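You operate a simulated robot arm through the tools that you are given. There is no shell and no other tool.

You are at the controls of a simulated robot arm. One attempt, no reset.

## Task
Undo both clamps on the side shelf; hang them on the clamp rail.
Fine: turn each handle fully back; leave the clamps that hang there; the glued slats stay on the shelf.

It is judged by the outcome, as a careful person would: the job done as asked, and still so three seconds after it is handed in. It fails if anything else is knocked over, pushed out of place, dropped, spilled or broken.

## Robot
A 7-joint arm with a two-finger parallel gripper, fixed in place. Base frame: the origin is on the floor under the middle of its stand, x ahead of it, y to its left, z up. Readings come in m, rad, newtons and seconds.
It reaches about 1.112 m from its shoulder. Its first joint turns from -2.897 to 2.897 rad. Payload 3.43 kg.
The tool frame sits at the grasp point between the pads (the TCP): z along the fingers, y along the line on which they close. The tips reach 0.034 m beyond it. Largest opening 0.128 m; finger width 0.024, thickness 0.012; the body of the gripper, 0.048 by 0.13 m, starts 0.096 m behind the TCP.
Orientation is that of the tool frame in the base frame, as a unit quaternion [x, y, z, w]. With the fingers straight down and closing along the base's y, the tool's x points along the base's -x, its y along +y and its z along -z.

## Interface
- The arm moves only by the tool step_arm. Its argument "series" is one flat list of numbers, 6 for each row, row after row: the shift along the tool's x, y, z in units of 20 mm (1.0 is 20 mm), then the turn, a rotation vector about the tool's x, y, z in units of 8 degrees (1.0 is 8 degrees). In form: [dx, dy, dz, wx, wy, wz, dx, dy, dz, wx, wy, wz, ...]. A call has 1 to 20 rows; each row shifts and turns the commanded pose from where the row before left it, along the tool's axes as they then stand. "grip" is the finger opening in m, from 0 to 0.128, set as the call begins (left out, the last holds). A call with a number of a shift or a turn outside -1 to 1 is refused whole. Each row takes 0.2 s and may step no farther than 0.05 m and 0.15 rad from the row before; otherwise, or with a gripper value out of range, the whole call is refused. Where a pose cannot be reached the arm comes as near as it can. A force on the tool above 40 N (or 10 N above the force at the start of the call, whichever is more), or a blocked arm, ends the call early, and 0.2 s more pass. The fingers move at their own pace (about 0.153 m/s each) and stop on an object; they squeeze with about 29 N. The grip force told is the motor's: it shows also when the fingers shut on nothing. Time passes only in rows, and 0.2 s behind the last, so rows that do not move let the fingers close. The reply holds the time, the measured pose of the TCP, the force on the tool along the base axes, the opening and the grip force, in the units named above and with some noise, with the torque about the TCP (base axes, N m) and any sound that the robot's microphone picked up.
- Cameras (640 x 400 px; columns grow to the right, rows downward): "scene" is fixed at [0.2192, -0.6482, 1.8007]; the picture's right is [0.77, -0.64, 0.00], its down [-0.51, -0.62, -0.60] and it looks along [0.38, 0.46, -0.80] (base axes); focal length 280 px, centre (320, 200). "wrist" rides on the gripper at [0.076, -0.011, -0.16] in the tool frame; the picture's right is [0.15, 0.99, 0.00], its down [-0.88, 0.13, -0.46] and it looks along [-0.45, 0.07, 0.89] (tool axes); focal length 234 px, centre (320, 200). There is no depth. A picture from a camera that has moved, and an enlarged one, comes with that camera's place and axes in the base frame and with its lens.
- camera(camera): a new picture of that camera. The clock stands still meanwhile.
- close_up(camera, box): a new picture of the part [left, top, right, bottom] of that camera's present view, enlarged. The clock stands still meanwhile.
- job_done(): hands the job in; it is judged then, once.

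Places have to be worked out from the pictures, the camera data and where the tool is seen. Open the gripper and draw the arm clear of the work before you hand the job in, unless the task says otherwise.

The tools are called after "Request:" as name(argument=value, ...) on one line, values as JSON. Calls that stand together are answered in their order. step_arm: Moves the arm, as the interface text tells. Its arguments: {"type":"object","properties":{"series":{"type":"array"},"grip":{"type":"number"}},"required":["series"]} The other tools are called the same way: camera (camera) takes a picture; close_up (camera, box) takes an enlarged picture of a part of a camera's view; job_done () hands the job in.

At the start:

```text
clock: 0.0
eef_pos: [0.4492, 0.1985, 1.3733]
tcp_rot: [0.0, 1.0, 0.0, 0.0]
force: [-0.5, 0.3, 0.5]
moment: [0.02, 0.0, -0.02]
width: 0.1282
gripper_force: 0.1
```

scene: 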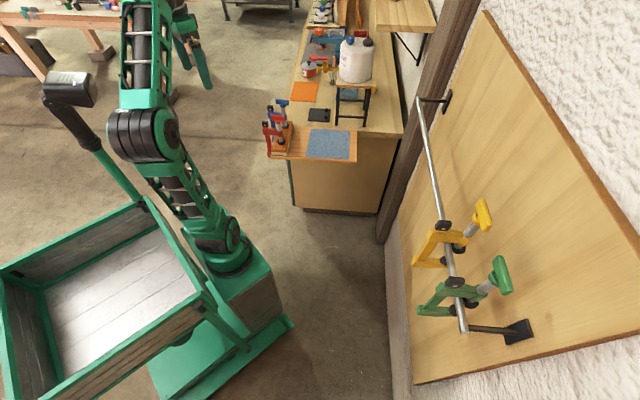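
wrist: 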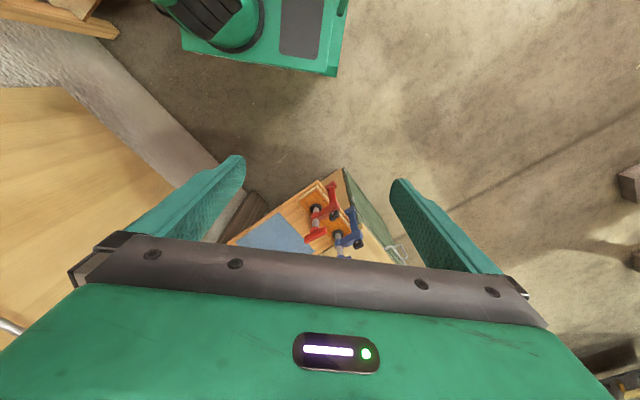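

I begin by looking closer at the shelf with the clamps and at the clamp rail.

Request:
close_up(camera="scene", box=[240, 80, 380, 180])

Request:
close_up(camera="scene", box=[380, 70, 560, 370])

Request:
close_up(camera="wrist", box=[220, 160, 420, 270])

```text
4.00 times, centred on (310, 130) of scene
camera zoom: at [0.2192, -0.6482, 1.8007], right [0.77, -0.64, 0.0], down [-0.51, -0.62, -0.6], along [0.38, 0.46, -0.8], focal length 1120 px, centre (360, 480)
```

zoom: 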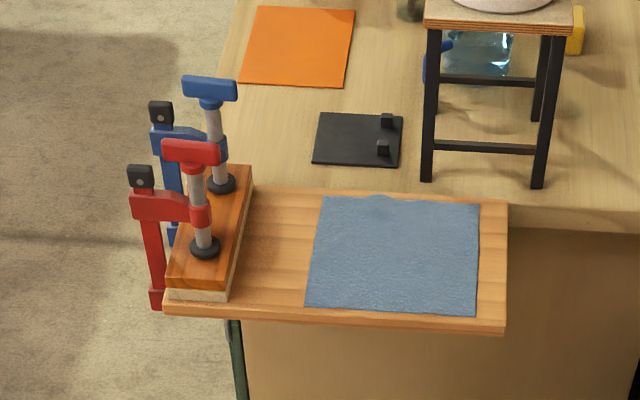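

```text
1.33 times, centred on (470, 220) of scene
camera zoom: at [0.2192, -0.6482, 1.8007], right [0.77, -0.64, 0.0], down [-0.51, -0.62, -0.6], along [0.38, 0.46, -0.8], focal length 373 px, centre (120, 173)
```

zoom: 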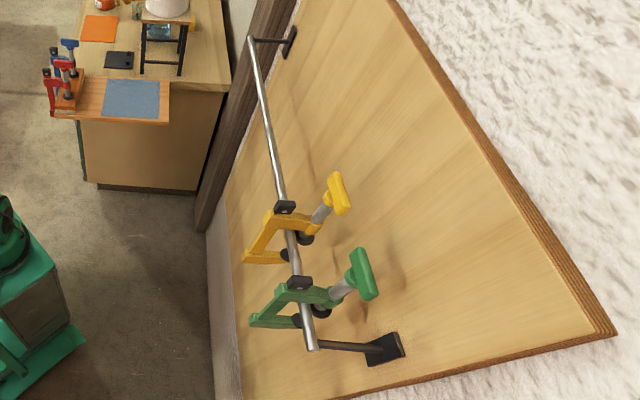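

```text
3.20 times, centred on (320, 215) of wrist
camera zoom: at [0.3726, 0.1868, 1.5337], right [-0.15, 0.99, 0.0], down [0.88, 0.13, 0.46], along [0.45, 0.07, -0.89], focal length 749 px, centre (320, 152)
```

zoom: 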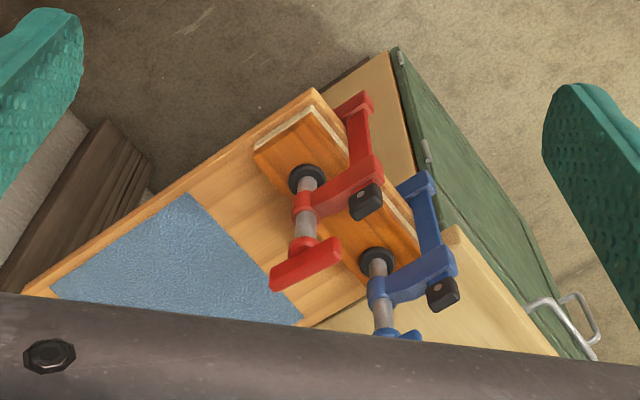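

The red and blue clamps' screws triangulate to about (0.708, 0.226) and (0.791, 0.307), handles near z 1.06. I zoom in more to understand the clamp form and how the others hang.

Request:
close_up(camera="scene", box=[260, 92, 308, 164])

Request:
close_up(camera="scene", box=[405, 190, 505, 270])

Request:
close_up(camera="scene", box=[410, 250, 550, 350])

Request:
close_up(camera="scene", box=[400, 80, 470, 220])

Request:
close_up(camera="wrist", box=[295, 165, 375, 265])

```text
5.56 times, centred on (284, 128) of scene
camera zoom: at [0.2192, -0.6482, 1.8007], right [0.77, -0.64, 0.0], down [-0.51, -0.62, -0.6], along [0.38, 0.46, -0.8], focal length 1556 px, centre (520, 600)
```

zoom: 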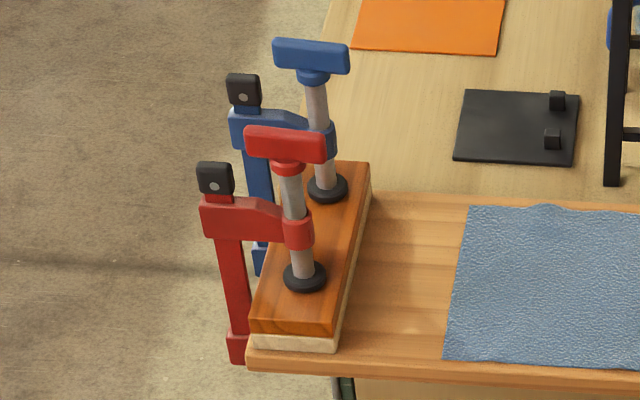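

```text
5.00 times, centred on (455, 230) of scene
camera zoom: at [0.2192, -0.6482, 1.8007], right [0.77, -0.64, 0.0], down [-0.51, -0.62, -0.6], along [0.38, 0.46, -0.8], focal length 1400 px, centre (-355, 50)
```

zoom: 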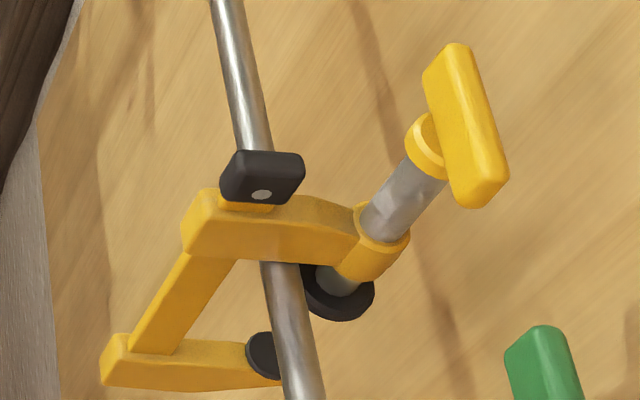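

```text
4.00 times, centred on (480, 300) of scene
camera zoom: at [0.2192, -0.6482, 1.8007], right [0.77, -0.64, 0.0], down [-0.51, -0.62, -0.6], along [0.38, 0.46, -0.8], focal length 1120 px, centre (-320, -200)
```

zoom: 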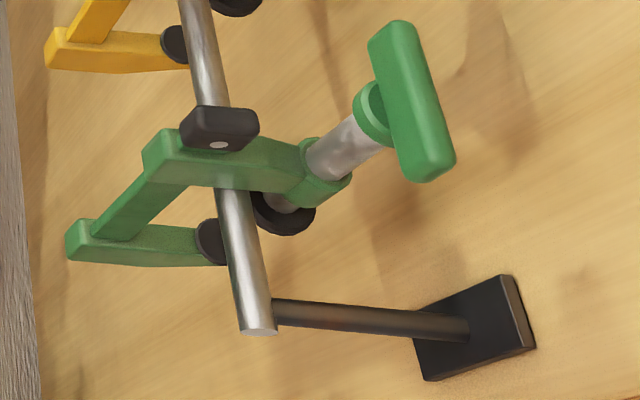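

```text
2.86 times, centred on (435, 150) of scene
camera zoom: at [0.2192, -0.6482, 1.8007], right [0.77, -0.64, 0.0], down [-0.51, -0.62, -0.6], along [0.38, 0.46, -0.8], focal length 800 px, centre (-9, 343)
```

zoom: 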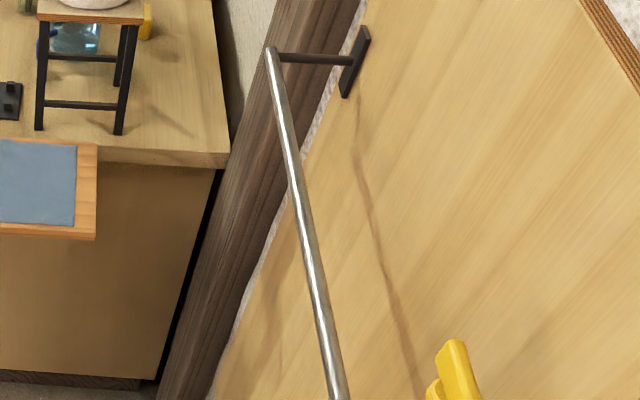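

```text
4.00 times, centred on (335, 215) of wrist
camera zoom: at [0.3726, 0.1868, 1.5337], right [-0.15, 0.99, 0.0], down [0.88, 0.13, 0.46], along [0.45, 0.07, -0.89], focal length 937 px, centre (260, 140)
```

zoom: 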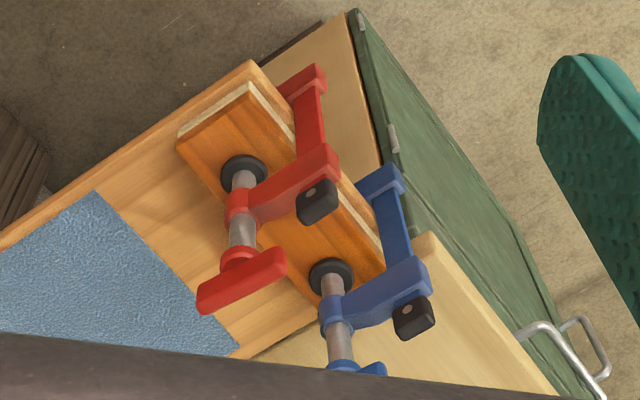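

The clamps on the shelf already face the same way as those on the rail, with the opening toward the wall at 45°. Before I touch anything I survey the rail with the wrist camera, so I move toward it and tilt the view at the wall.

Request:
step_arm(series=[0, -1, 0, 0, 0, 0.3, 0, -1, 0, 0, 0, 0.3, 0, -1, 0, 0, 0, 0.3, 0, -1, 0, 0, 0, 0.3, 0, -1, 0, 0, 0, 0.3, 0, -1, 0, 0, 0, 0.3, 0, -1, 0, 0, 0, 0.3, 0, -1, 0, 0, 0, 0.3, 0, -1, 0, 0, 0, 0.3, 0, -1, 0, 0, 0, 0.3, 0, -1, 0, 0, 0, 0.3, 0, -1, 0, 0, 0, 0.3, 0, -1, 0, 0, 0, 0.3, 0, -1, 0, 0, 0, 0.3, 0, -1, 0, 0, 0, 0.3, 0, 0, 0, 0, 0, 0.5, 0, 0, 0, 0, 0, 0.625, 0, 0, 0, 0, -1, 0, 0, 0, 0, 0, -1, 0, 0, 0, 0, 0, -1, 0], grip=0.128)

```text
clock: 2.9
eef_pos: [0.3909, -0.0377, 1.3561]
tcp_rot: [0.281, 0.96, 0.006, 0.016]
force: [54.6, 63.8, -43.8]
moment: [-12.59, 6.4, -6.37]
width: 0.1282
gripper_force: 0.0
out of reach, approached as far as the arm can: row 5, 6, 7, 8, 9, 10, 11, 12, 13, 14
stopped in row 14: the force on the tool passed its limit at 72 N (the readings are from after the stop); the commanded pose is now the measured one
```

The arm stopped with a large force and an "out of reach" note. I look before moving again.

Request:
camera(camera="scene")

Request:
camera(camera="wrist")

```text
taken
```

scene: 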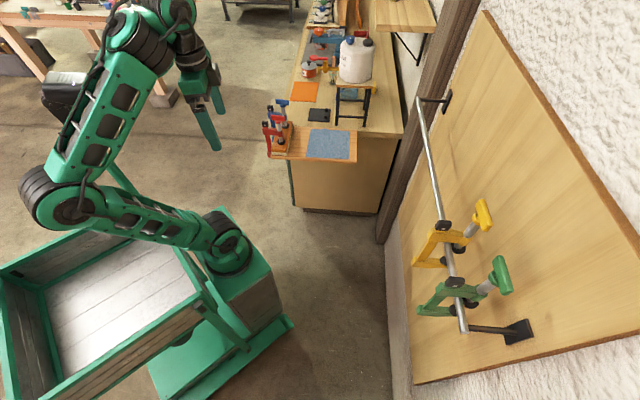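

```text
taken
camera wrist: at [0.3148, -0.006, 1.5135], right [0.41, 0.91, 0.01], down [0.8, -0.37, 0.48], along [0.45, -0.19, -0.88], focal length 234 px, centre (320, 200)
```

wrist: 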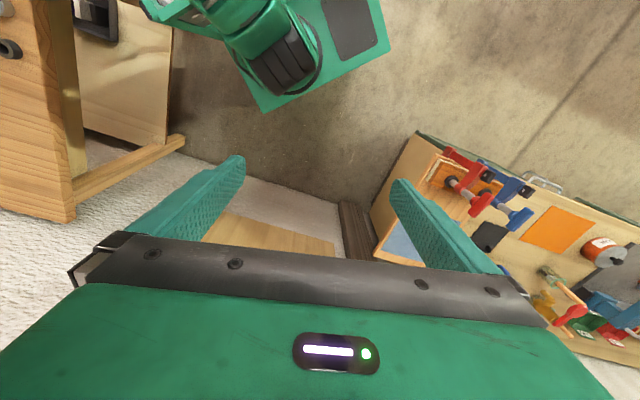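

Request:
close_up(camera="scene", box=[0, 0, 256, 280])

```text
1.43 times, centred on (128, 140) of scene
camera zoom: at [0.2192, -0.6482, 1.8007], right [0.77, -0.64, 0.0], down [-0.51, -0.62, -0.6], along [0.38, 0.46, -0.8], focal length 400 px, centre (594, 286)
```

zoom: 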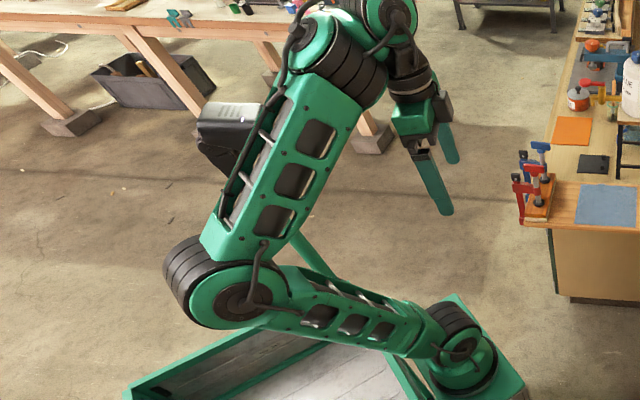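

The hand came too close to the arm's own base (radius 0.39 m), so the arm folded against its limits. I back out along +x.

Request:
step_arm(series=[-0.842, 0.539, 0, 0, 0, 0, -0.842, 0.539, 0, 0, 0, 0, -0.842, 0.539, 0, 0, 0, 0, -0.842, 0.539, 0, 0, 0, 0])

```text
clock: 3.4
eef_pos: [0.3929, -0.0379, 1.3626]
tcp_rot: [0.287, 0.958, 0.007, 0.023]
force: [67.1, 69.4, -50.5]
moment: [-13.87, 7.97, -7.46]
width: 0.1281
gripper_force: 0.0
stopped in row 2: the force on the tool passed its limit at 119 N (the readings are from after the stop); the commanded pose is now the measured one
```

Force rose when moving straight out, so the contact is likely the forearm against something behind (the post of the cart). I reverse along the exact path I came.

Request:
step_arm(series=[0, 0.5, 0, 0, 0, -0.15, 0, 0.5, 0, 0, 0, -0.15])

```text
clock: 4.0
eef_pos: [0.411, -0.02, 1.3589]
tcp_rot: [0.262, 0.965, 0.004, 0.018]
force: [-1.0, 0.6, 0.6]
moment: [0.0, -0.04, -0.01]
width: 0.1279
gripper_force: 0.1
out of reach, approached as far as the arm can: row 1
```

The force is gone. I check the arm against its surroundings.

Request:
camera(camera="scene")

```text
taken
```

scene: 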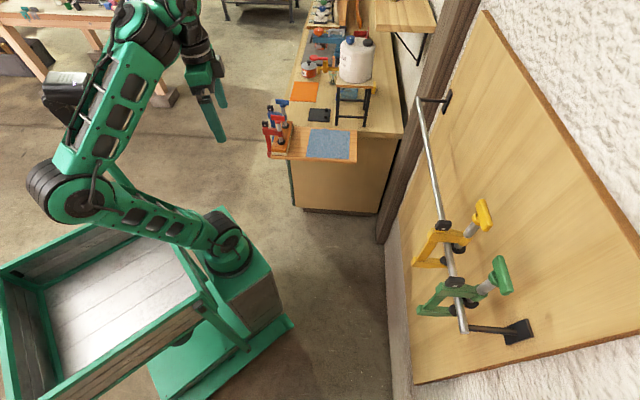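

Free of contact now. I move outward (+x) step by step to get away from the folded posture.

Request:
step_arm(series=[-0.8625, 0.506, 0, 0, 0, 0, -0.8625, 0.506, 0, 0, 0, 0, -0.8625, 0.506, 0, 0, 0, 0, -0.8625, 0.506, 0, 0, 0, 0, -0.8625, 0.506, 0, 0, 0, 0, -0.8625, 0.506, 0, 0, 0, 0])

```text
clock: 5.0
eef_pos: [0.4668, -0.0192, 1.3699]
tcp_rot: [0.267, 0.963, 0.009, 0.029]
force: [51.6, 45.7, -54.3]
moment: [-9.3, 4.62, -5.16]
width: 0.1282
gripper_force: 0.1
stopped in row 5: the force on the tool passed its limit at 45 N (the readings are from after the stop); the commanded pose is now the measured one
```

The force line passes exactly through the wrist camera housing (tool ≈ (0.075, 0, -0.16)): it is touching the arm's own forearm because of my yaw. I back off one step and yaw the camera away from the forearm.

Request:
step_arm(series=[0.8625, -0.506, 0, 0, 0, 0, 0, 0, 0, 0, 0, -1, 0, 0, 0, 0, 0, -1, 0, 0, 0, 0, 0, -1, 0, 0, 0, 0, 0, -1])

Request:
camera(camera="scene")

```text
clock: 5.2
eef_pos: [0.4484, -0.0189, 1.3759]
tcp_rot: [0.272, 0.961, 0.012, 0.038]
force: [83.2, 64.1, -80.0]
moment: [-13.24, 7.52, -7.69]
width: 0.1281
gripper_force: 0.0
stopped in row 1: the force on the tool passed its limit at 126 N (the readings are from after the stop); the commanded pose is now the measured one
```

```text
taken
```

scene: 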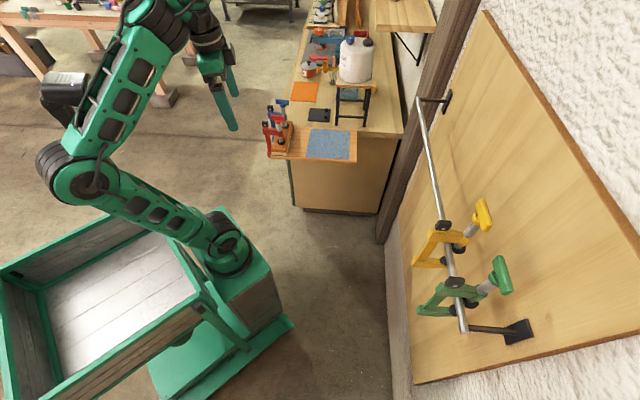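

Request:
step_arm(series=[0, 0.5, 0, 0, 0, -0.3, 0, 0.5, 0, 0, 0, -0.3])

```text
clock: 5.5
eef_pos: [0.435, -0.0159, 1.3789]
tcp_rot: [0.273, 0.961, 0.015, 0.045]
force: [96.1, 71.3, -87.1]
moment: [-14.62, 8.91, -8.81]
width: 0.128
gripper_force: 0.0
stopped in row 1: the force on the tool passed its limit at 159 N (the readings are from after the stop); the commanded pose is now the measured one
```

Rotation the other way loads it more; from force and moment, the obstacle lies on the tool's -y side of the camera. I look closer at how the arm is folded before freeing it.

Request:
close_up(camera="scene", box=[100, 0, 300, 125])

Request:
close_up(camera="scene", box=[20, 130, 320, 400])

Request:
camera(camera="wrist")

```text
3.20 times, centred on (200, 62) of scene
camera zoom: at [0.2192, -0.6482, 1.8007], right [0.77, -0.64, 0.0], down [-0.51, -0.62, -0.6], along [0.38, 0.46, -0.8], focal length 896 px, centre (704, 640)
```

zoom: 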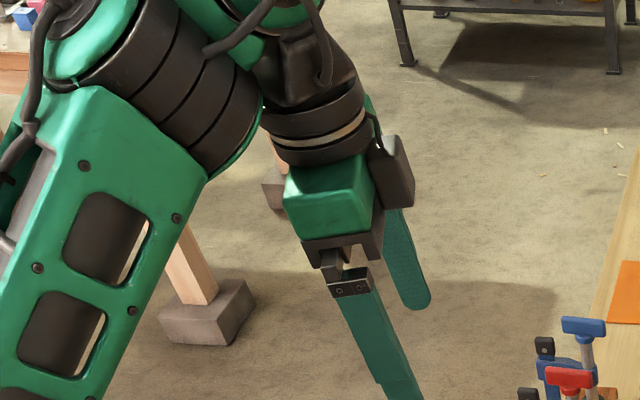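

```text
1.48 times, centred on (170, 265) of scene
camera zoom: at [0.2192, -0.6482, 1.8007], right [0.77, -0.64, 0.0], down [-0.51, -0.62, -0.6], along [0.38, 0.46, -0.8], focal length 415 px, centre (542, 104)
```

zoom: 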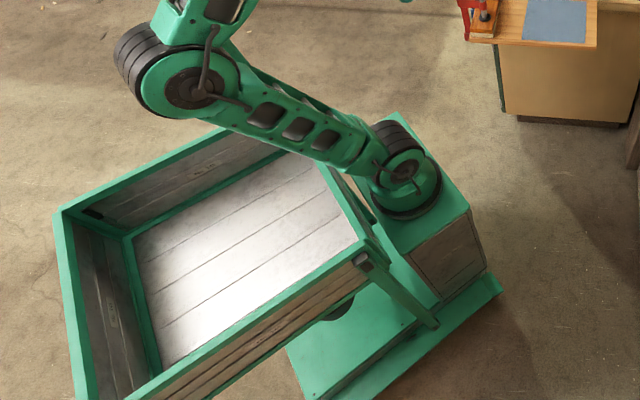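

```text
taken
camera wrist: at [0.3505, 0.0131, 1.5321], right [0.39, 0.92, 0.04], down [0.77, -0.35, 0.53], along [0.5, -0.18, -0.85], focal length 234 px, centre (320, 200)
```

wrist: 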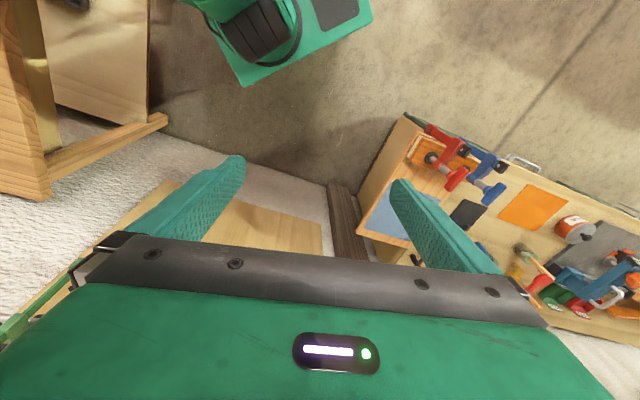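

The camera housing is just under the forearm. I tilt the tool in the direction of the contact moment (+x, +z of the tool) to release it.

Request:
step_arm(series=[0, 0, 0, 0.6, 0, 0.4, 0, 0, 0, 0.6, 0, 0.4])

```text
clock: 6.1
eef_pos: [0.466, 0.008, 1.3543]
tcp_rot: [0.323, 0.944, -0.067, 0.015]
force: [-0.4, -0.8, 0.5]
moment: [0.08, -0.07, -0.02]
width: 0.1281
gripper_force: 0.1
out of reach, approached as far as the arm can: row 1, 2
```

Released. Now I move outward and down, where the forearm opens away from the hand.

Request:
step_arm(series=[-0.875, 0.316, 0.656, 0, 0, 0, -0.875, 0.316, 0.656, 0, 0, 0, -0.875, 0.316, 0.656, 0, 0, 0, -0.875, 0.316, 0.656, 0, 0, 0, -0.875, 0.316, 0.656, 0, 0, 0, -0.875, 0.316, 0.656, 0, 0, 0, -0.875, 0.316, 0.656, 0, 0, 0, -0.875, 0.316, 0.656, 0, 0, 0])

Request:
camera(camera="scene")

Request:
camera(camera="wrist")

```text
clock: 7.9
eef_pos: [0.6082, -0.0504, 1.2555]
tcp_rot: [0.325, 0.943, -0.066, 0.016]
force: [-0.6, -0.3, 0.5]
moment: [-0.03, -0.07, -0.03]
width: 0.128
gripper_force: 0.1
```

```text
taken
```

scene: 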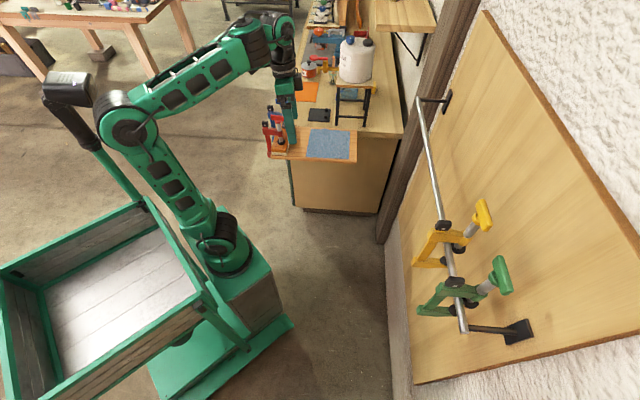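

```text
taken
camera wrist: at [0.543, 0.0082, 1.4089], right [0.49, 0.86, -0.12], down [0.78, -0.37, 0.5], along [0.39, -0.34, -0.86], focal length 234 px, centre (320, 200)
```

wrist: 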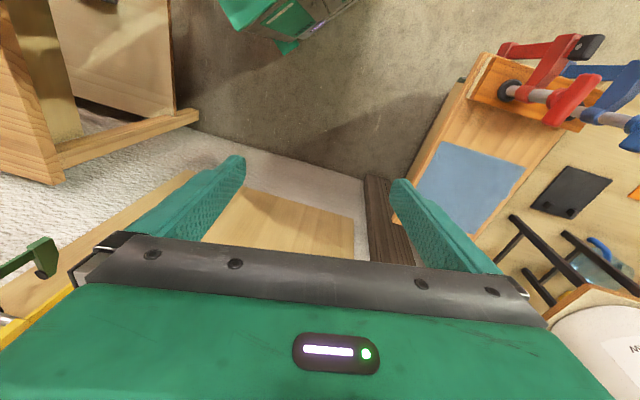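

Comfortable posture now. I level the tilt and pitch the hand toward the wall to view the rail.

Request:
step_arm(series=[0, 0, 0, -1, 0, 0, 0, 0, 0, 0, 0, 0.8, 0, 0, 0, 0, -1, 0, 0, 0, 0, 0, -1, 0, 0, 0, 0, 0, -1, 0, 0, 0, 0, 0, -1, 0, 0, 0, 0, 0, -1, 0])

Request:
camera(camera="wrist")

```text
clock: 9.5
eef_pos: [0.6086, -0.0515, 1.2552]
tcp_rot: [0.353, 0.857, -0.127, 0.354]
force: [0.1, -0.3, 0.3]
moment: [0.0, -0.02, 0.04]
width: 0.128
gripper_force: 0.0
```

```text
taken
camera wrist: at [0.48, 0.0551, 1.3165], right [0.61, 0.79, -0.07], down [0.3, -0.15, 0.94], along [0.73, -0.6, -0.32], focal length 234 px, centre (320, 200)
```

wrist: 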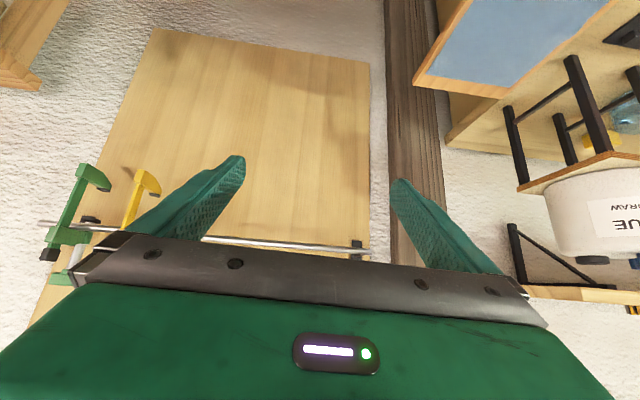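

Request:
close_up(camera="wrist", box=[20, 140, 180, 300])

Request:
close_up(camera="wrist", box=[230, 190, 400, 280])

```text
2.50 times, centred on (100, 220) of wrist
camera zoom: at [0.48, 0.0551, 1.3165], right [0.61, 0.79, -0.07], down [0.3, -0.15, 0.94], along [0.73, -0.6, -0.32], focal length 585 px, centre (870, 150)
```

zoom: 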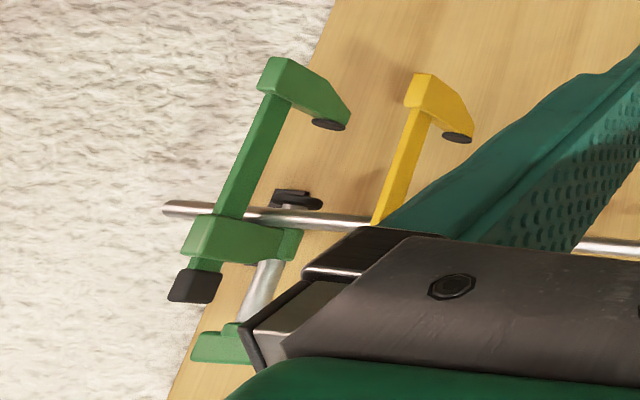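

```text
3.76 times, centred on (315, 235) of wrist
camera zoom: at [0.48, 0.0551, 1.3165], right [0.61, 0.79, -0.07], down [0.3, -0.15, 0.94], along [0.73, -0.6, -0.32], focal length 882 px, centre (339, 68)
```

zoom: 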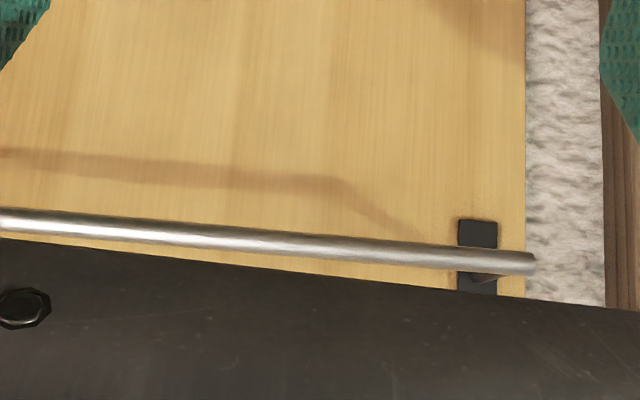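

The rail triangulates well: from (0.493, -0.729) to (1.013, -0.206) at z ≈ 1.247. The hung clamps have their blocks at z ≈ 1.308, about 25 mm on the room side of the rail, with free rail beyond yellow. Now I point the fingers straight down at yaw -45° and go above the red clamp's handle.

Request:
step_arm(series=[0, 0, 0, 0.0445, 0.92, 0.0044, 0, 0, 0, 0.0445, 0.92, 0.0044, 0, 0, 0, 0.0445, 0.92, 0.0044, 0, 0, 0, 0.0445, 0.92, 0.0044, 0, 0, 0, 0.0445, 0.92, 0.0044, 0, 0, 0, 0.0445, 0.92, 0.0044, 0.446, 0.951, 0.018, 0, 0, 0, 0.446, 0.951, 0.018, 0, 0, 0, 0.446, 0.951, 0.018, 0, 0, 0, 0.446, 0.951, 0.018, 0, 0, 0, 0.446, 0.951, 0.018, 0, 0, 0, 0.446, 0.951, 0.018, 0, 0, 0, 0.446, 0.951, 0.018, 0, 0, 0, 0.446, 0.951, 0.018, 0, 0, 0, 0.446, 0.951, 0.018, 0, 0, 0, 0.446, 0.951, 0.018, 0, 0, 0, 0.446, 0.951, 0.018, 0, 0, 0, 0.446, 0.951, 0.018, 0, 0, 0, 0.446, 0.951, 0.018, 0, 0, 0, 0.446, 0.951, 0.018, 0, 0, 0], grip=0.07)

Request:
camera(camera="wrist")

Request:
camera(camera="scene")

```text
clock: 13.7
eef_pos: [0.7084, 0.2246, 1.2489]
tcp_rot: [0.384, 0.923, 0.001, -0.001]
force: [0.7, 0.2, 0.6]
moment: [0.02, 0.0, 0.02]
width: 0.0702
gripper_force: 0.0
```

```text
taken
camera wrist: at [0.6468, 0.2706, 1.4087], right [0.6, 0.8, 0.0], down [0.71, -0.53, 0.45], along [0.36, -0.27, -0.89], focal length 234 px, centre (320, 200)
```

wrist: 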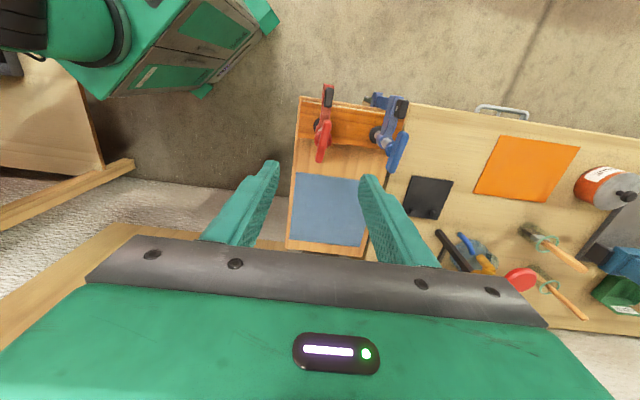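

```text
taken
```

scene: 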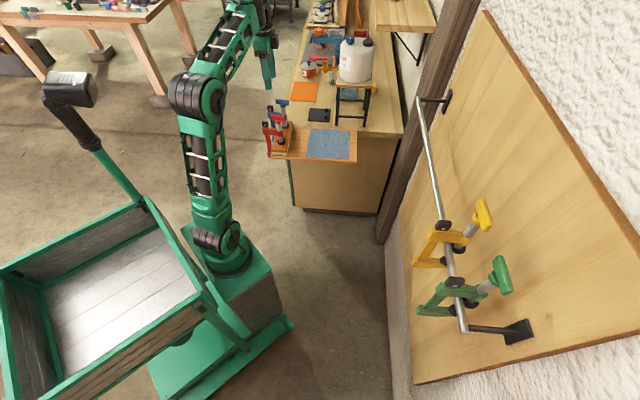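

Good view of both clamps from above. I zoom in for exact handle and block positions.

Request:
close_up(camera="wrist", box=[280, 75, 420, 185])

Request:
close_up(camera="scene", box=[258, 94, 306, 166])

```text
3.64 times, centred on (350, 130) of wrist
camera zoom: at [0.6468, 0.2706, 1.4087], right [0.6, 0.8, 0.0], down [0.71, -0.53, 0.45], along [0.36, -0.27, -0.89], focal length 852 px, centre (211, 454)
```

zoom: 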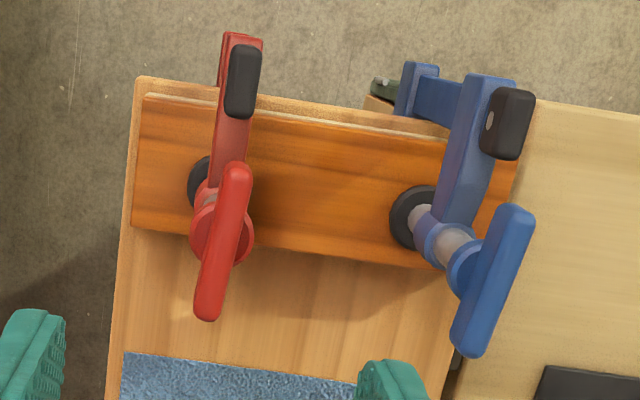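

```text
5.56 times, centred on (282, 130) of scene
camera zoom: at [0.2192, -0.6482, 1.8007], right [0.77, -0.64, 0.0], down [-0.51, -0.62, -0.6], along [0.38, 0.46, -0.8], focal length 1556 px, centre (531, 589)
```

zoom: 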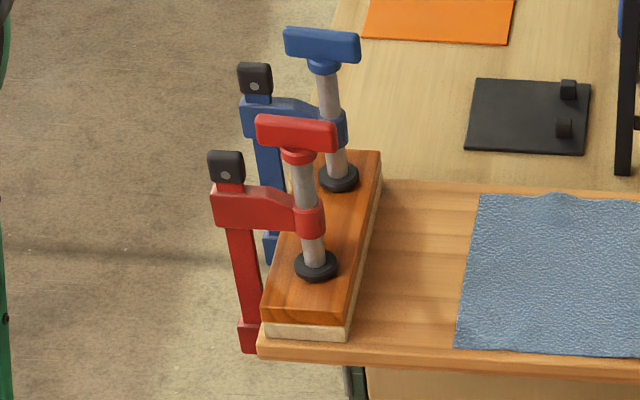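

Request:
close_up(camera="scene", box=[272, 108, 292, 136])

Request:
close_up(camera="scene", box=[262, 110, 298, 160])

```text
14.29 times, centred on (282, 122) of scene
camera zoom: at [0.2192, -0.6482, 1.8007], right [0.77, -0.64, 0.0], down [-0.51, -0.62, -0.6], along [0.38, 0.46, -0.8], focal length 4000 px, centre (863, 1314)
```

zoom: 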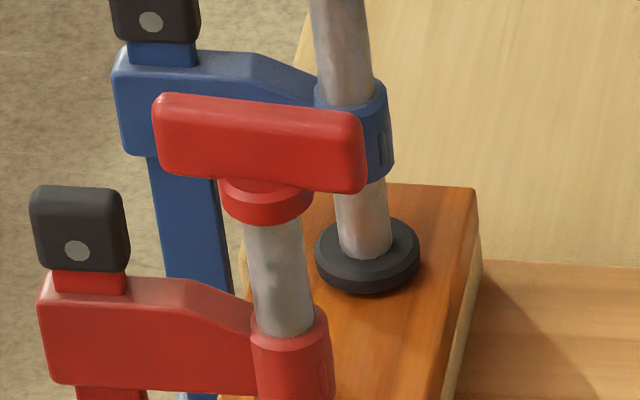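

```text
8.00 times, centred on (280, 135) of scene
camera zoom: at [0.2192, -0.6482, 1.8007], right [0.77, -0.64, 0.0], down [-0.51, -0.62, -0.6], along [0.38, 0.46, -0.8], focal length 2240 px, centre (640, 720)
```

zoom: 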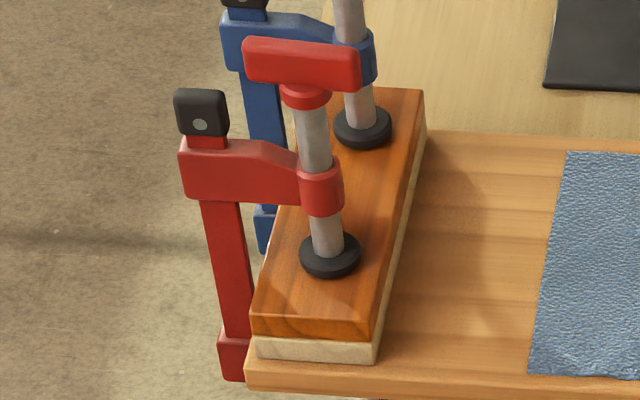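

The T-handle is about 61 × 14 × 18 mm at (0.7135, 0.226, ~1.066), with a 27 mm hub under it. I descend to just above it and check the alignment.

Request:
step_arm(series=[-0.02, 0.04, 0.95, 0, 0, 0, -0.02, 0.04, 0.95, 0, 0, 0, -0.02, 0.04, 0.95, 0, 0, 0, -0.02, 0.04, 0.95, 0, 0, 0, -0.02, 0.04, 0.95, 0, 0, 0, -0.02, 0.04, 0.95, 0, 0, 0], grip=0.06)

Request:
camera(camera="wrist")

Request:
close_up(camera="scene", box=[250, 80, 310, 160])

```text
clock: 15.1
eef_pos: [0.7128, 0.2264, 1.134]
tcp_rot: [0.383, 0.924, 0.001, -0.002]
force: [-1.2, 0.2, 0.4]
moment: [0.0, 0.0, -0.01]
width: 0.0599
gripper_force: 0.0
```

```text
taken
camera wrist: at [0.6508, 0.2728, 1.2942], right [0.6, 0.8, 0.0], down [0.72, -0.53, 0.45], along [0.36, -0.27, -0.89], focal length 234 px, centre (320, 200)
```

wrist: 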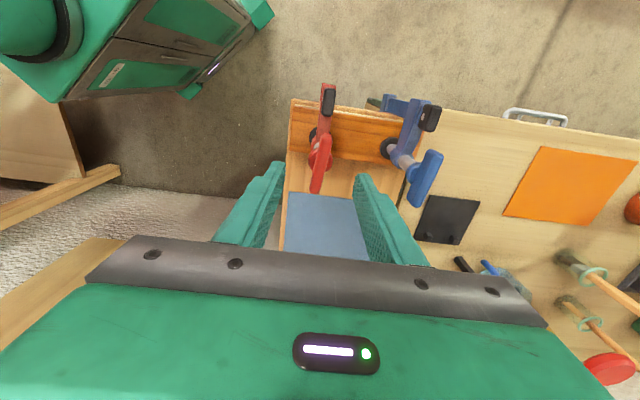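

```text
5.00 times, centred on (280, 120) of scene
camera zoom: at [0.2192, -0.6482, 1.8007], right [0.77, -0.64, 0.0], down [-0.51, -0.62, -0.6], along [0.38, 0.46, -0.8], focal length 1400 px, centre (520, 600)
```

zoom: 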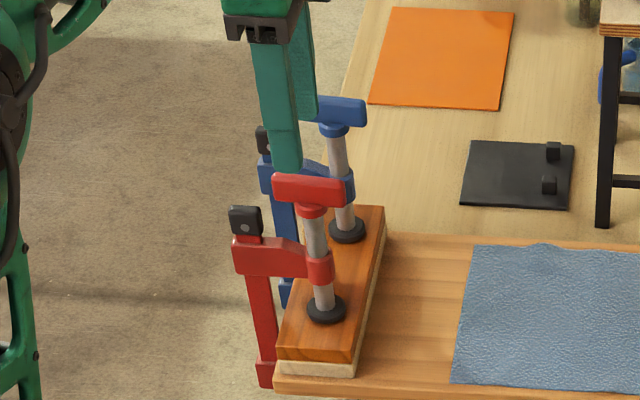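

Request:
close_up(camera="wrist", box=[260, 70, 400, 260])

Request:
close_up(camera="wrist", box=[290, 120, 350, 210])

```text
2.11 times, centred on (330, 165) of wrist
camera zoom: at [0.6508, 0.2728, 1.2942], right [0.6, 0.8, 0.0], down [0.72, -0.53, 0.45], along [0.36, -0.27, -0.89], focal length 493 px, centre (299, 274)
```

zoom: 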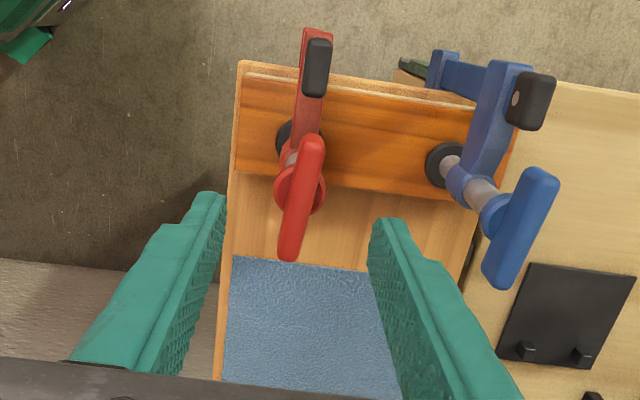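

```text
4.44 times, centred on (320, 165) of wrist
camera zoom: at [0.6508, 0.2728, 1.2942], right [0.6, 0.8, 0.0], down [0.72, -0.53, 0.45], along [0.36, -0.27, -0.89], focal length 1041 px, centre (320, 356)
```

zoom: 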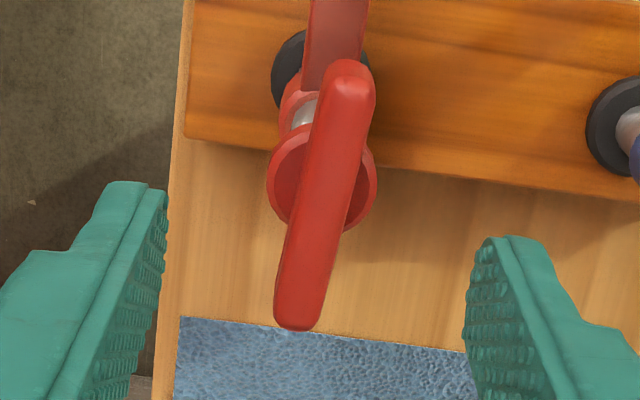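

Handle centre is about 3 mm toward the spine and 1 mm to +y from the TCP, turned ~2.5°. I correct and lower so the tips reach T-handle depth but stay above the hub, then close.

Request:
step_arm(series=[0.075, 0.02, 0.7, 0, 0, 0.15, 0.075, 0.02, 0.7, 0, 0, 0.15, 0, 0, 0.7, 0, 0, 0], grip=0.05)

Request:
close_up(camera="wrist", box=[270, 100, 370, 220])

Request:
close_up(camera="scene", box=[265, 95, 301, 145])

```text
clock: 15.9
eef_pos: [0.7108, 0.2295, 1.0941]
tcp_rot: [0.403, 0.915, 0.001, -0.002]
force: [-0.2, -0.6, 0.5]
moment: [-0.02, -0.05, 0.03]
width: 0.0499
gripper_force: 0.1
```

```text
3.33 times, centred on (320, 160) of wrist
camera zoom: at [0.6509, 0.278, 1.2534], right [0.63, 0.78, 0.0], down [0.69, -0.56, 0.45], along [0.35, -0.29, -0.89], focal length 781 px, centre (320, 333)
```

zoom: 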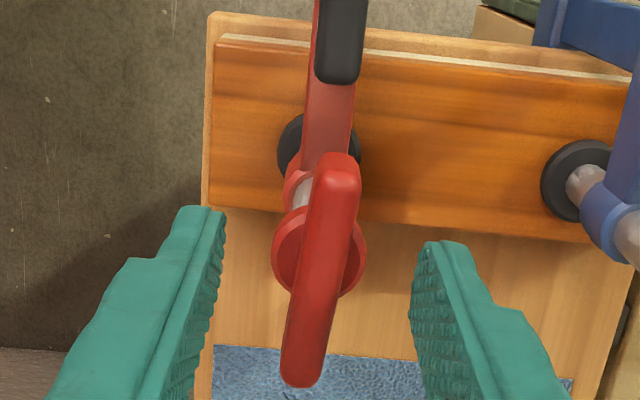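

```text
8.00 times, centred on (283, 120) of scene
camera zoom: at [0.2192, -0.6482, 1.8007], right [0.77, -0.64, 0.0], down [-0.51, -0.62, -0.6], along [0.38, 0.46, -0.8], focal length 2240 px, centre (616, 840)
```

zoom: 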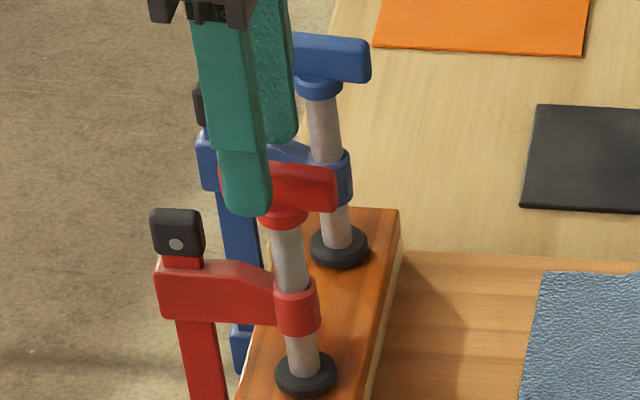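

Scene and wrist views disagree slightly: relative to the finger seen in the scene picture, the handle sits a bit further from the spine and lower. I shift 5 mm outward (−x tool), lower 6 mm and compare again.

Request:
step_arm(series=[-0.25, 0, 0.3, 0, 0, 0, 0, 0, 0, 0, 0, 0], grip=0.04)

Request:
close_up(camera="wrist", box=[280, 110, 360, 210])

Request:
close_up(camera="scene", box=[268, 105, 293, 135])

```text
clock: 16.5
eef_pos: [0.7134, 0.2266, 1.0869]
tcp_rot: [0.403, 0.915, 0.001, -0.002]
force: [1.2, 0.8, -0.1]
moment: [-0.01, 0.01, 0.0]
width: 0.0401
gripper_force: 0.1
```

```text
4.00 times, centred on (320, 160) of wrist
camera zoom: at [0.6539, 0.2746, 1.247], right [0.63, 0.78, 0.0], down [0.69, -0.56, 0.45], along [0.35, -0.29, -0.89], focal length 937 px, centre (320, 360)
```

zoom: 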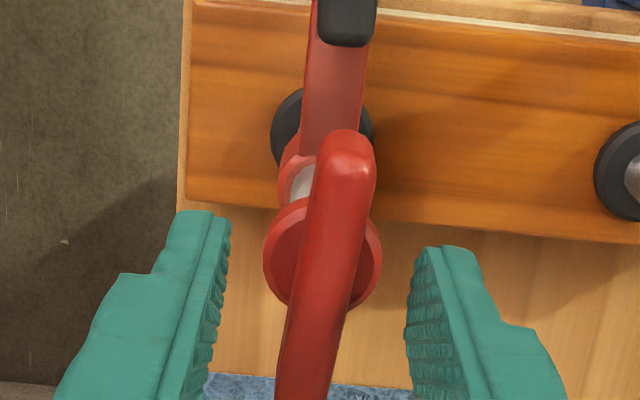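

```text
13.33 times, centred on (280, 120) of scene
camera zoom: at [0.2192, -0.6482, 1.8007], right [0.77, -0.64, 0.0], down [-0.51, -0.62, -0.6], along [0.38, 0.46, -0.8], focal length 3734 px, centre (847, 1267)
```

zoom: 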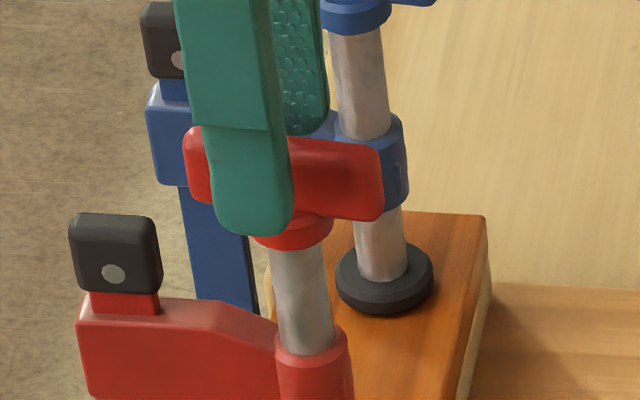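

Tips are ~12 mm above the handle's underside and ~3 mm short of the screw axis. I make this last correction and close on the T.

Request:
step_arm(series=[-0.13, 0.03, 0.42, 0, 0, 0, 0, 0, 0, 0, 0, 0], grip=0.04)

Request:
close_up(camera="scene", box=[268, 105, 293, 135])

Request:
close_up(camera="wrist", box=[280, 110, 360, 210])

```text
clock: 17.1
eef_pos: [0.7149, 0.2239, 1.0791]
tcp_rot: [0.402, 0.915, 0.0, -0.003]
force: [-0.9, -0.1, 0.0]
moment: [-0.02, -0.02, 0.01]
width: 0.0398
gripper_force: 0.0
```

```text
13.33 times, centred on (280, 120) of scene
camera zoom: at [0.2192, -0.6482, 1.8007], right [0.77, -0.64, 0.0], down [-0.51, -0.62, -0.6], along [0.38, 0.46, -0.8], focal length 3734 px, centre (847, 1267)
```

zoom: 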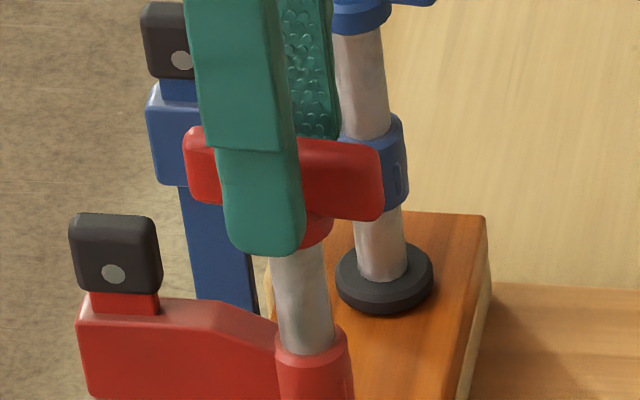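

```text
4.00 times, centred on (320, 160) of wrist
camera zoom: at [0.656, 0.273, 1.239], right [0.63, 0.78, 0.0], down [0.69, -0.56, 0.45], along [0.35, -0.29, -0.89], focal length 937 px, centre (320, 360)
```

zoom: 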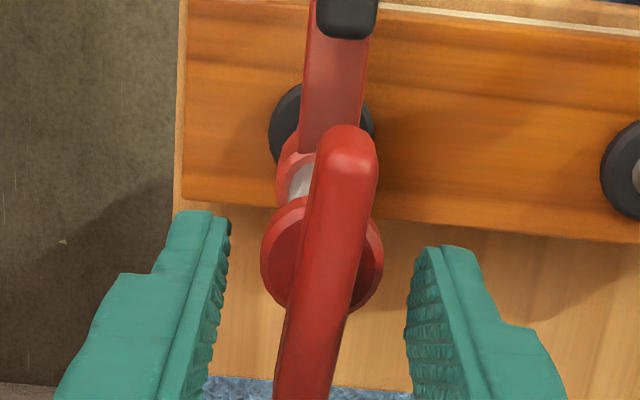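

Aligned with the handle now. I close the fingers on it.

Request:
step_arm(series=[0, 0, 0, 0, 0, 0, 0, 0, 0, 0, 0, 0, 0, 0, 0, 0, 0, 0], grip=0.0)

Request:
close_up(camera="scene", box=[262, 100, 302, 160])

```text
clock: 17.9
eef_pos: [0.7152, 0.2241, 1.0792]
tcp_rot: [0.402, 0.915, 0.001, -0.001]
force: [1.9, 0.2, 1.6]
moment: [-0.11, -0.19, -0.02]
width: 0.0111
gripper_force: 28.8
```

```text
6.67 times, centred on (282, 130) of scene
camera zoom: at [0.2192, -0.6482, 1.8007], right [0.77, -0.64, 0.0], down [-0.51, -0.62, -0.6], along [0.38, 0.46, -0.8], focal length 1867 px, centre (573, 667)
```

zoom: 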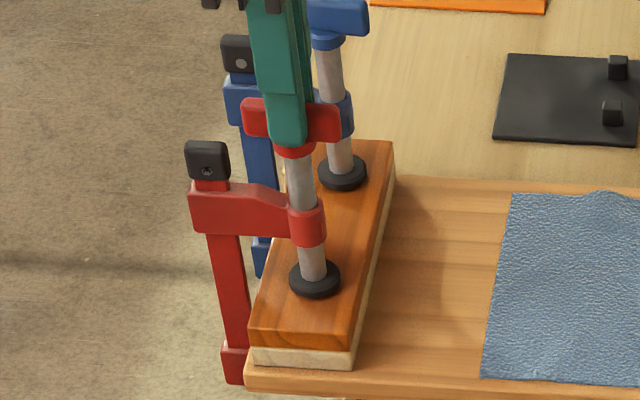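

The T-handle is gripped (11 mm). I try a small counter-clockwise turn (loosening) and watch the torque.

Request:
step_arm(series=[0, 0, 0, 0, 0, -0.5, 0, 0, 0, 0, 0, -0.5, 0, 0, 0, 0, 0, -0.5])

Request:
close_up(camera="scene", box=[262, 100, 302, 160])

```text
clock: 18.7
eef_pos: [0.7157, 0.2251, 1.0792]
tcp_rot: [0.303, 0.953, 0.002, 0.0]
force: [0.0, -0.7, 17.8]
moment: [0.23, 0.35, -0.16]
width: 0.0113
gripper_force: 28.8
```

```text
6.67 times, centred on (282, 130) of scene
camera zoom: at [0.2192, -0.6482, 1.8007], right [0.77, -0.64, 0.0], down [-0.51, -0.62, -0.6], along [0.38, 0.46, -0.8], focal length 1867 px, centre (573, 667)
```

zoom: 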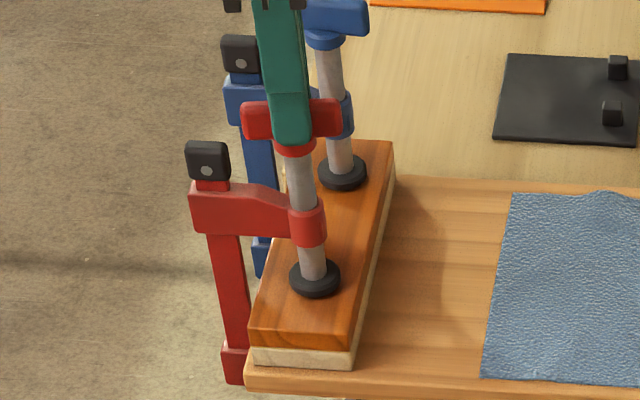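

The handle turns freely with little torque, and pushes up with 18 N: the screw rises as it loosens. I find the pitch by raising slightly.

Request:
step_arm(series=[0, 0, -0.05, 0, 0, 0])

```text
clock: 19.1
eef_pos: [0.7168, 0.2237, 1.08]
tcp_rot: [0.304, 0.953, 0.001, -0.002]
force: [1.1, -1.0, 14.5]
moment: [0.16, 0.17, -0.14]
width: 0.0115
gripper_force: 29.2
```

Request:
step_arm(series=[0, 0, -0.1, 0, 0, 0, 0, 0, 0, 0, 0, 0])

Request:
close_up(camera="scene", box=[262, 100, 302, 160])

```text
clock: 19.7
eef_pos: [0.7156, 0.2249, 1.0784]
tcp_rot: [0.305, 0.952, -0.001, -0.002]
force: [-0.4, 0.2, 0.4]
moment: [-0.1, -0.19, 0.02]
width: 0.0111
gripper_force: 28.4
```

```text
6.67 times, centred on (282, 130) of scene
camera zoom: at [0.2192, -0.6482, 1.8007], right [0.77, -0.64, 0.0], down [-0.51, -0.62, -0.6], along [0.38, 0.46, -0.8], focal length 1867 px, centre (573, 667)
```

zoom: 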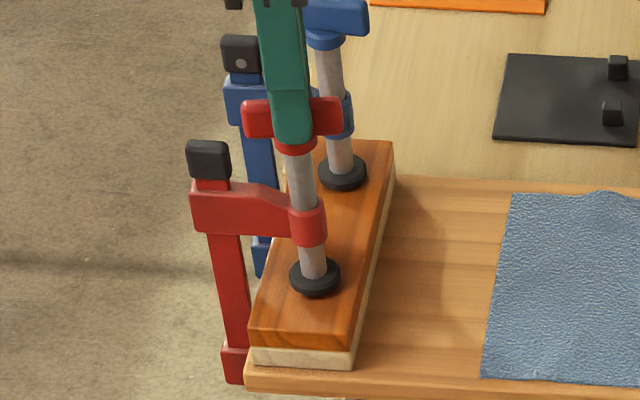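

Request:
close_up(camera="scene", box=[266, 106, 291, 136])

Request:
close_up(camera="wrist", box=[270, 90, 370, 210])

```text
13.33 times, centred on (278, 121) of scene
camera zoom: at [0.2192, -0.6482, 1.8007], right [0.77, -0.64, 0.0], down [-0.51, -0.62, -0.6], along [0.38, 0.46, -0.8], focal length 3734 px, centre (873, 1253)
```

zoom: 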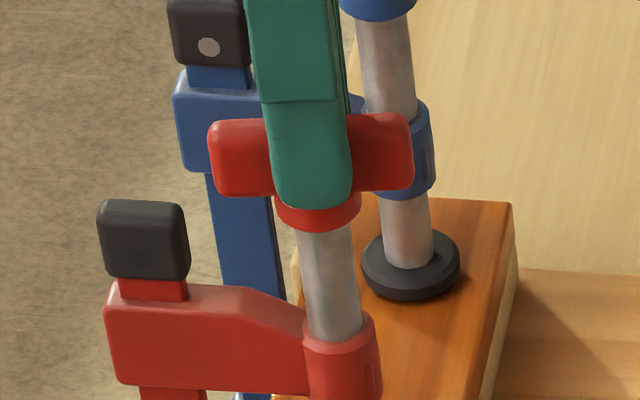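

```text
3.33 times, centred on (320, 150) of wrist
camera zoom: at [0.6486, 0.2596, 1.2409], right [0.45, 0.89, 0.0], down [0.79, -0.4, 0.45], along [0.4, -0.21, -0.89], focal length 781 px, centre (320, 367)
```

zoom: 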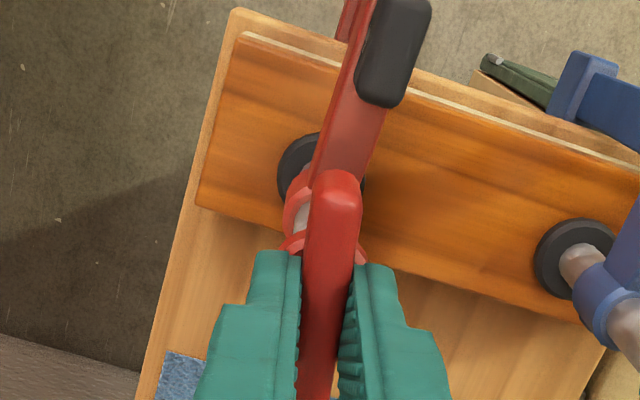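

The handle turned 12° with the grip and rose about 3 mm, i.e. roughly 2 mm per 8°. I continue turning with that rise.

Request:
step_arm(series=[0, 0, -0.1, 0, 0, -1, 0, 0, -0.1, 0, 0, -1, 0, 0, -0.1, 0, 0, -1])

Request:
close_up(camera="scene", box=[262, 100, 302, 160])

```text
clock: 20.5
eef_pos: [0.7179, 0.225, 1.0864]
tcp_rot: [0.098, 0.995, 0.0, -0.002]
force: [-2.5, 2.0, -15.8]
moment: [0.06, 0.19, 0.14]
width: 0.0116
gripper_force: 28.8
```

```text
6.67 times, centred on (282, 130) of scene
camera zoom: at [0.2192, -0.6482, 1.8007], right [0.77, -0.64, 0.0], down [-0.51, -0.62, -0.6], along [0.38, 0.46, -0.8], focal length 1867 px, centre (573, 667)
```

zoom: 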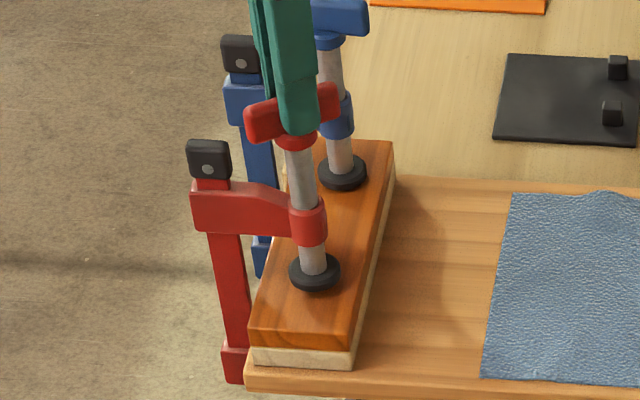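

Request:
step_arm(series=[0, 0, 0.1, 0, 0, 0, 0, 0, 0, 0, 0, 0])

```text
clock: 21.1
eef_pos: [0.7163, 0.2255, 1.0868]
tcp_rot: [0.1, 0.995, 0.001, -0.001]
force: [-3.9, 1.3, -1.7]
moment: [0.12, 0.69, 0.0]
width: 0.0112
gripper_force: 29.1
```

Request:
step_arm(series=[0, 0, -0.07, 0, 0, -1, 0, 0, -0.07, 0, 0, -1])

Request:
close_up(camera="scene", box=[262, 100, 302, 160])

```text
clock: 21.7
eef_pos: [0.7165, 0.225, 1.0886]
tcp_rot: [-0.041, 0.999, 0.0, -0.002]
force: [-1.8, 1.7, -5.6]
moment: [0.01, 0.05, 0.05]
width: 0.0113
gripper_force: 29.0
```

```text
6.67 times, centred on (282, 130) of scene
camera zoom: at [0.2192, -0.6482, 1.8007], right [0.77, -0.64, 0.0], down [-0.51, -0.62, -0.6], along [0.38, 0.46, -0.8], focal length 1867 px, centre (573, 667)
```

zoom: 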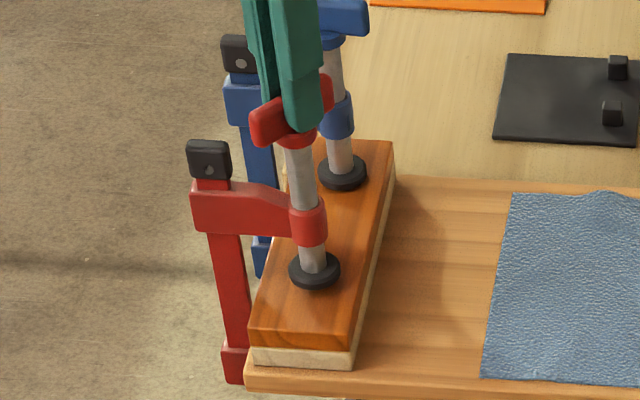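

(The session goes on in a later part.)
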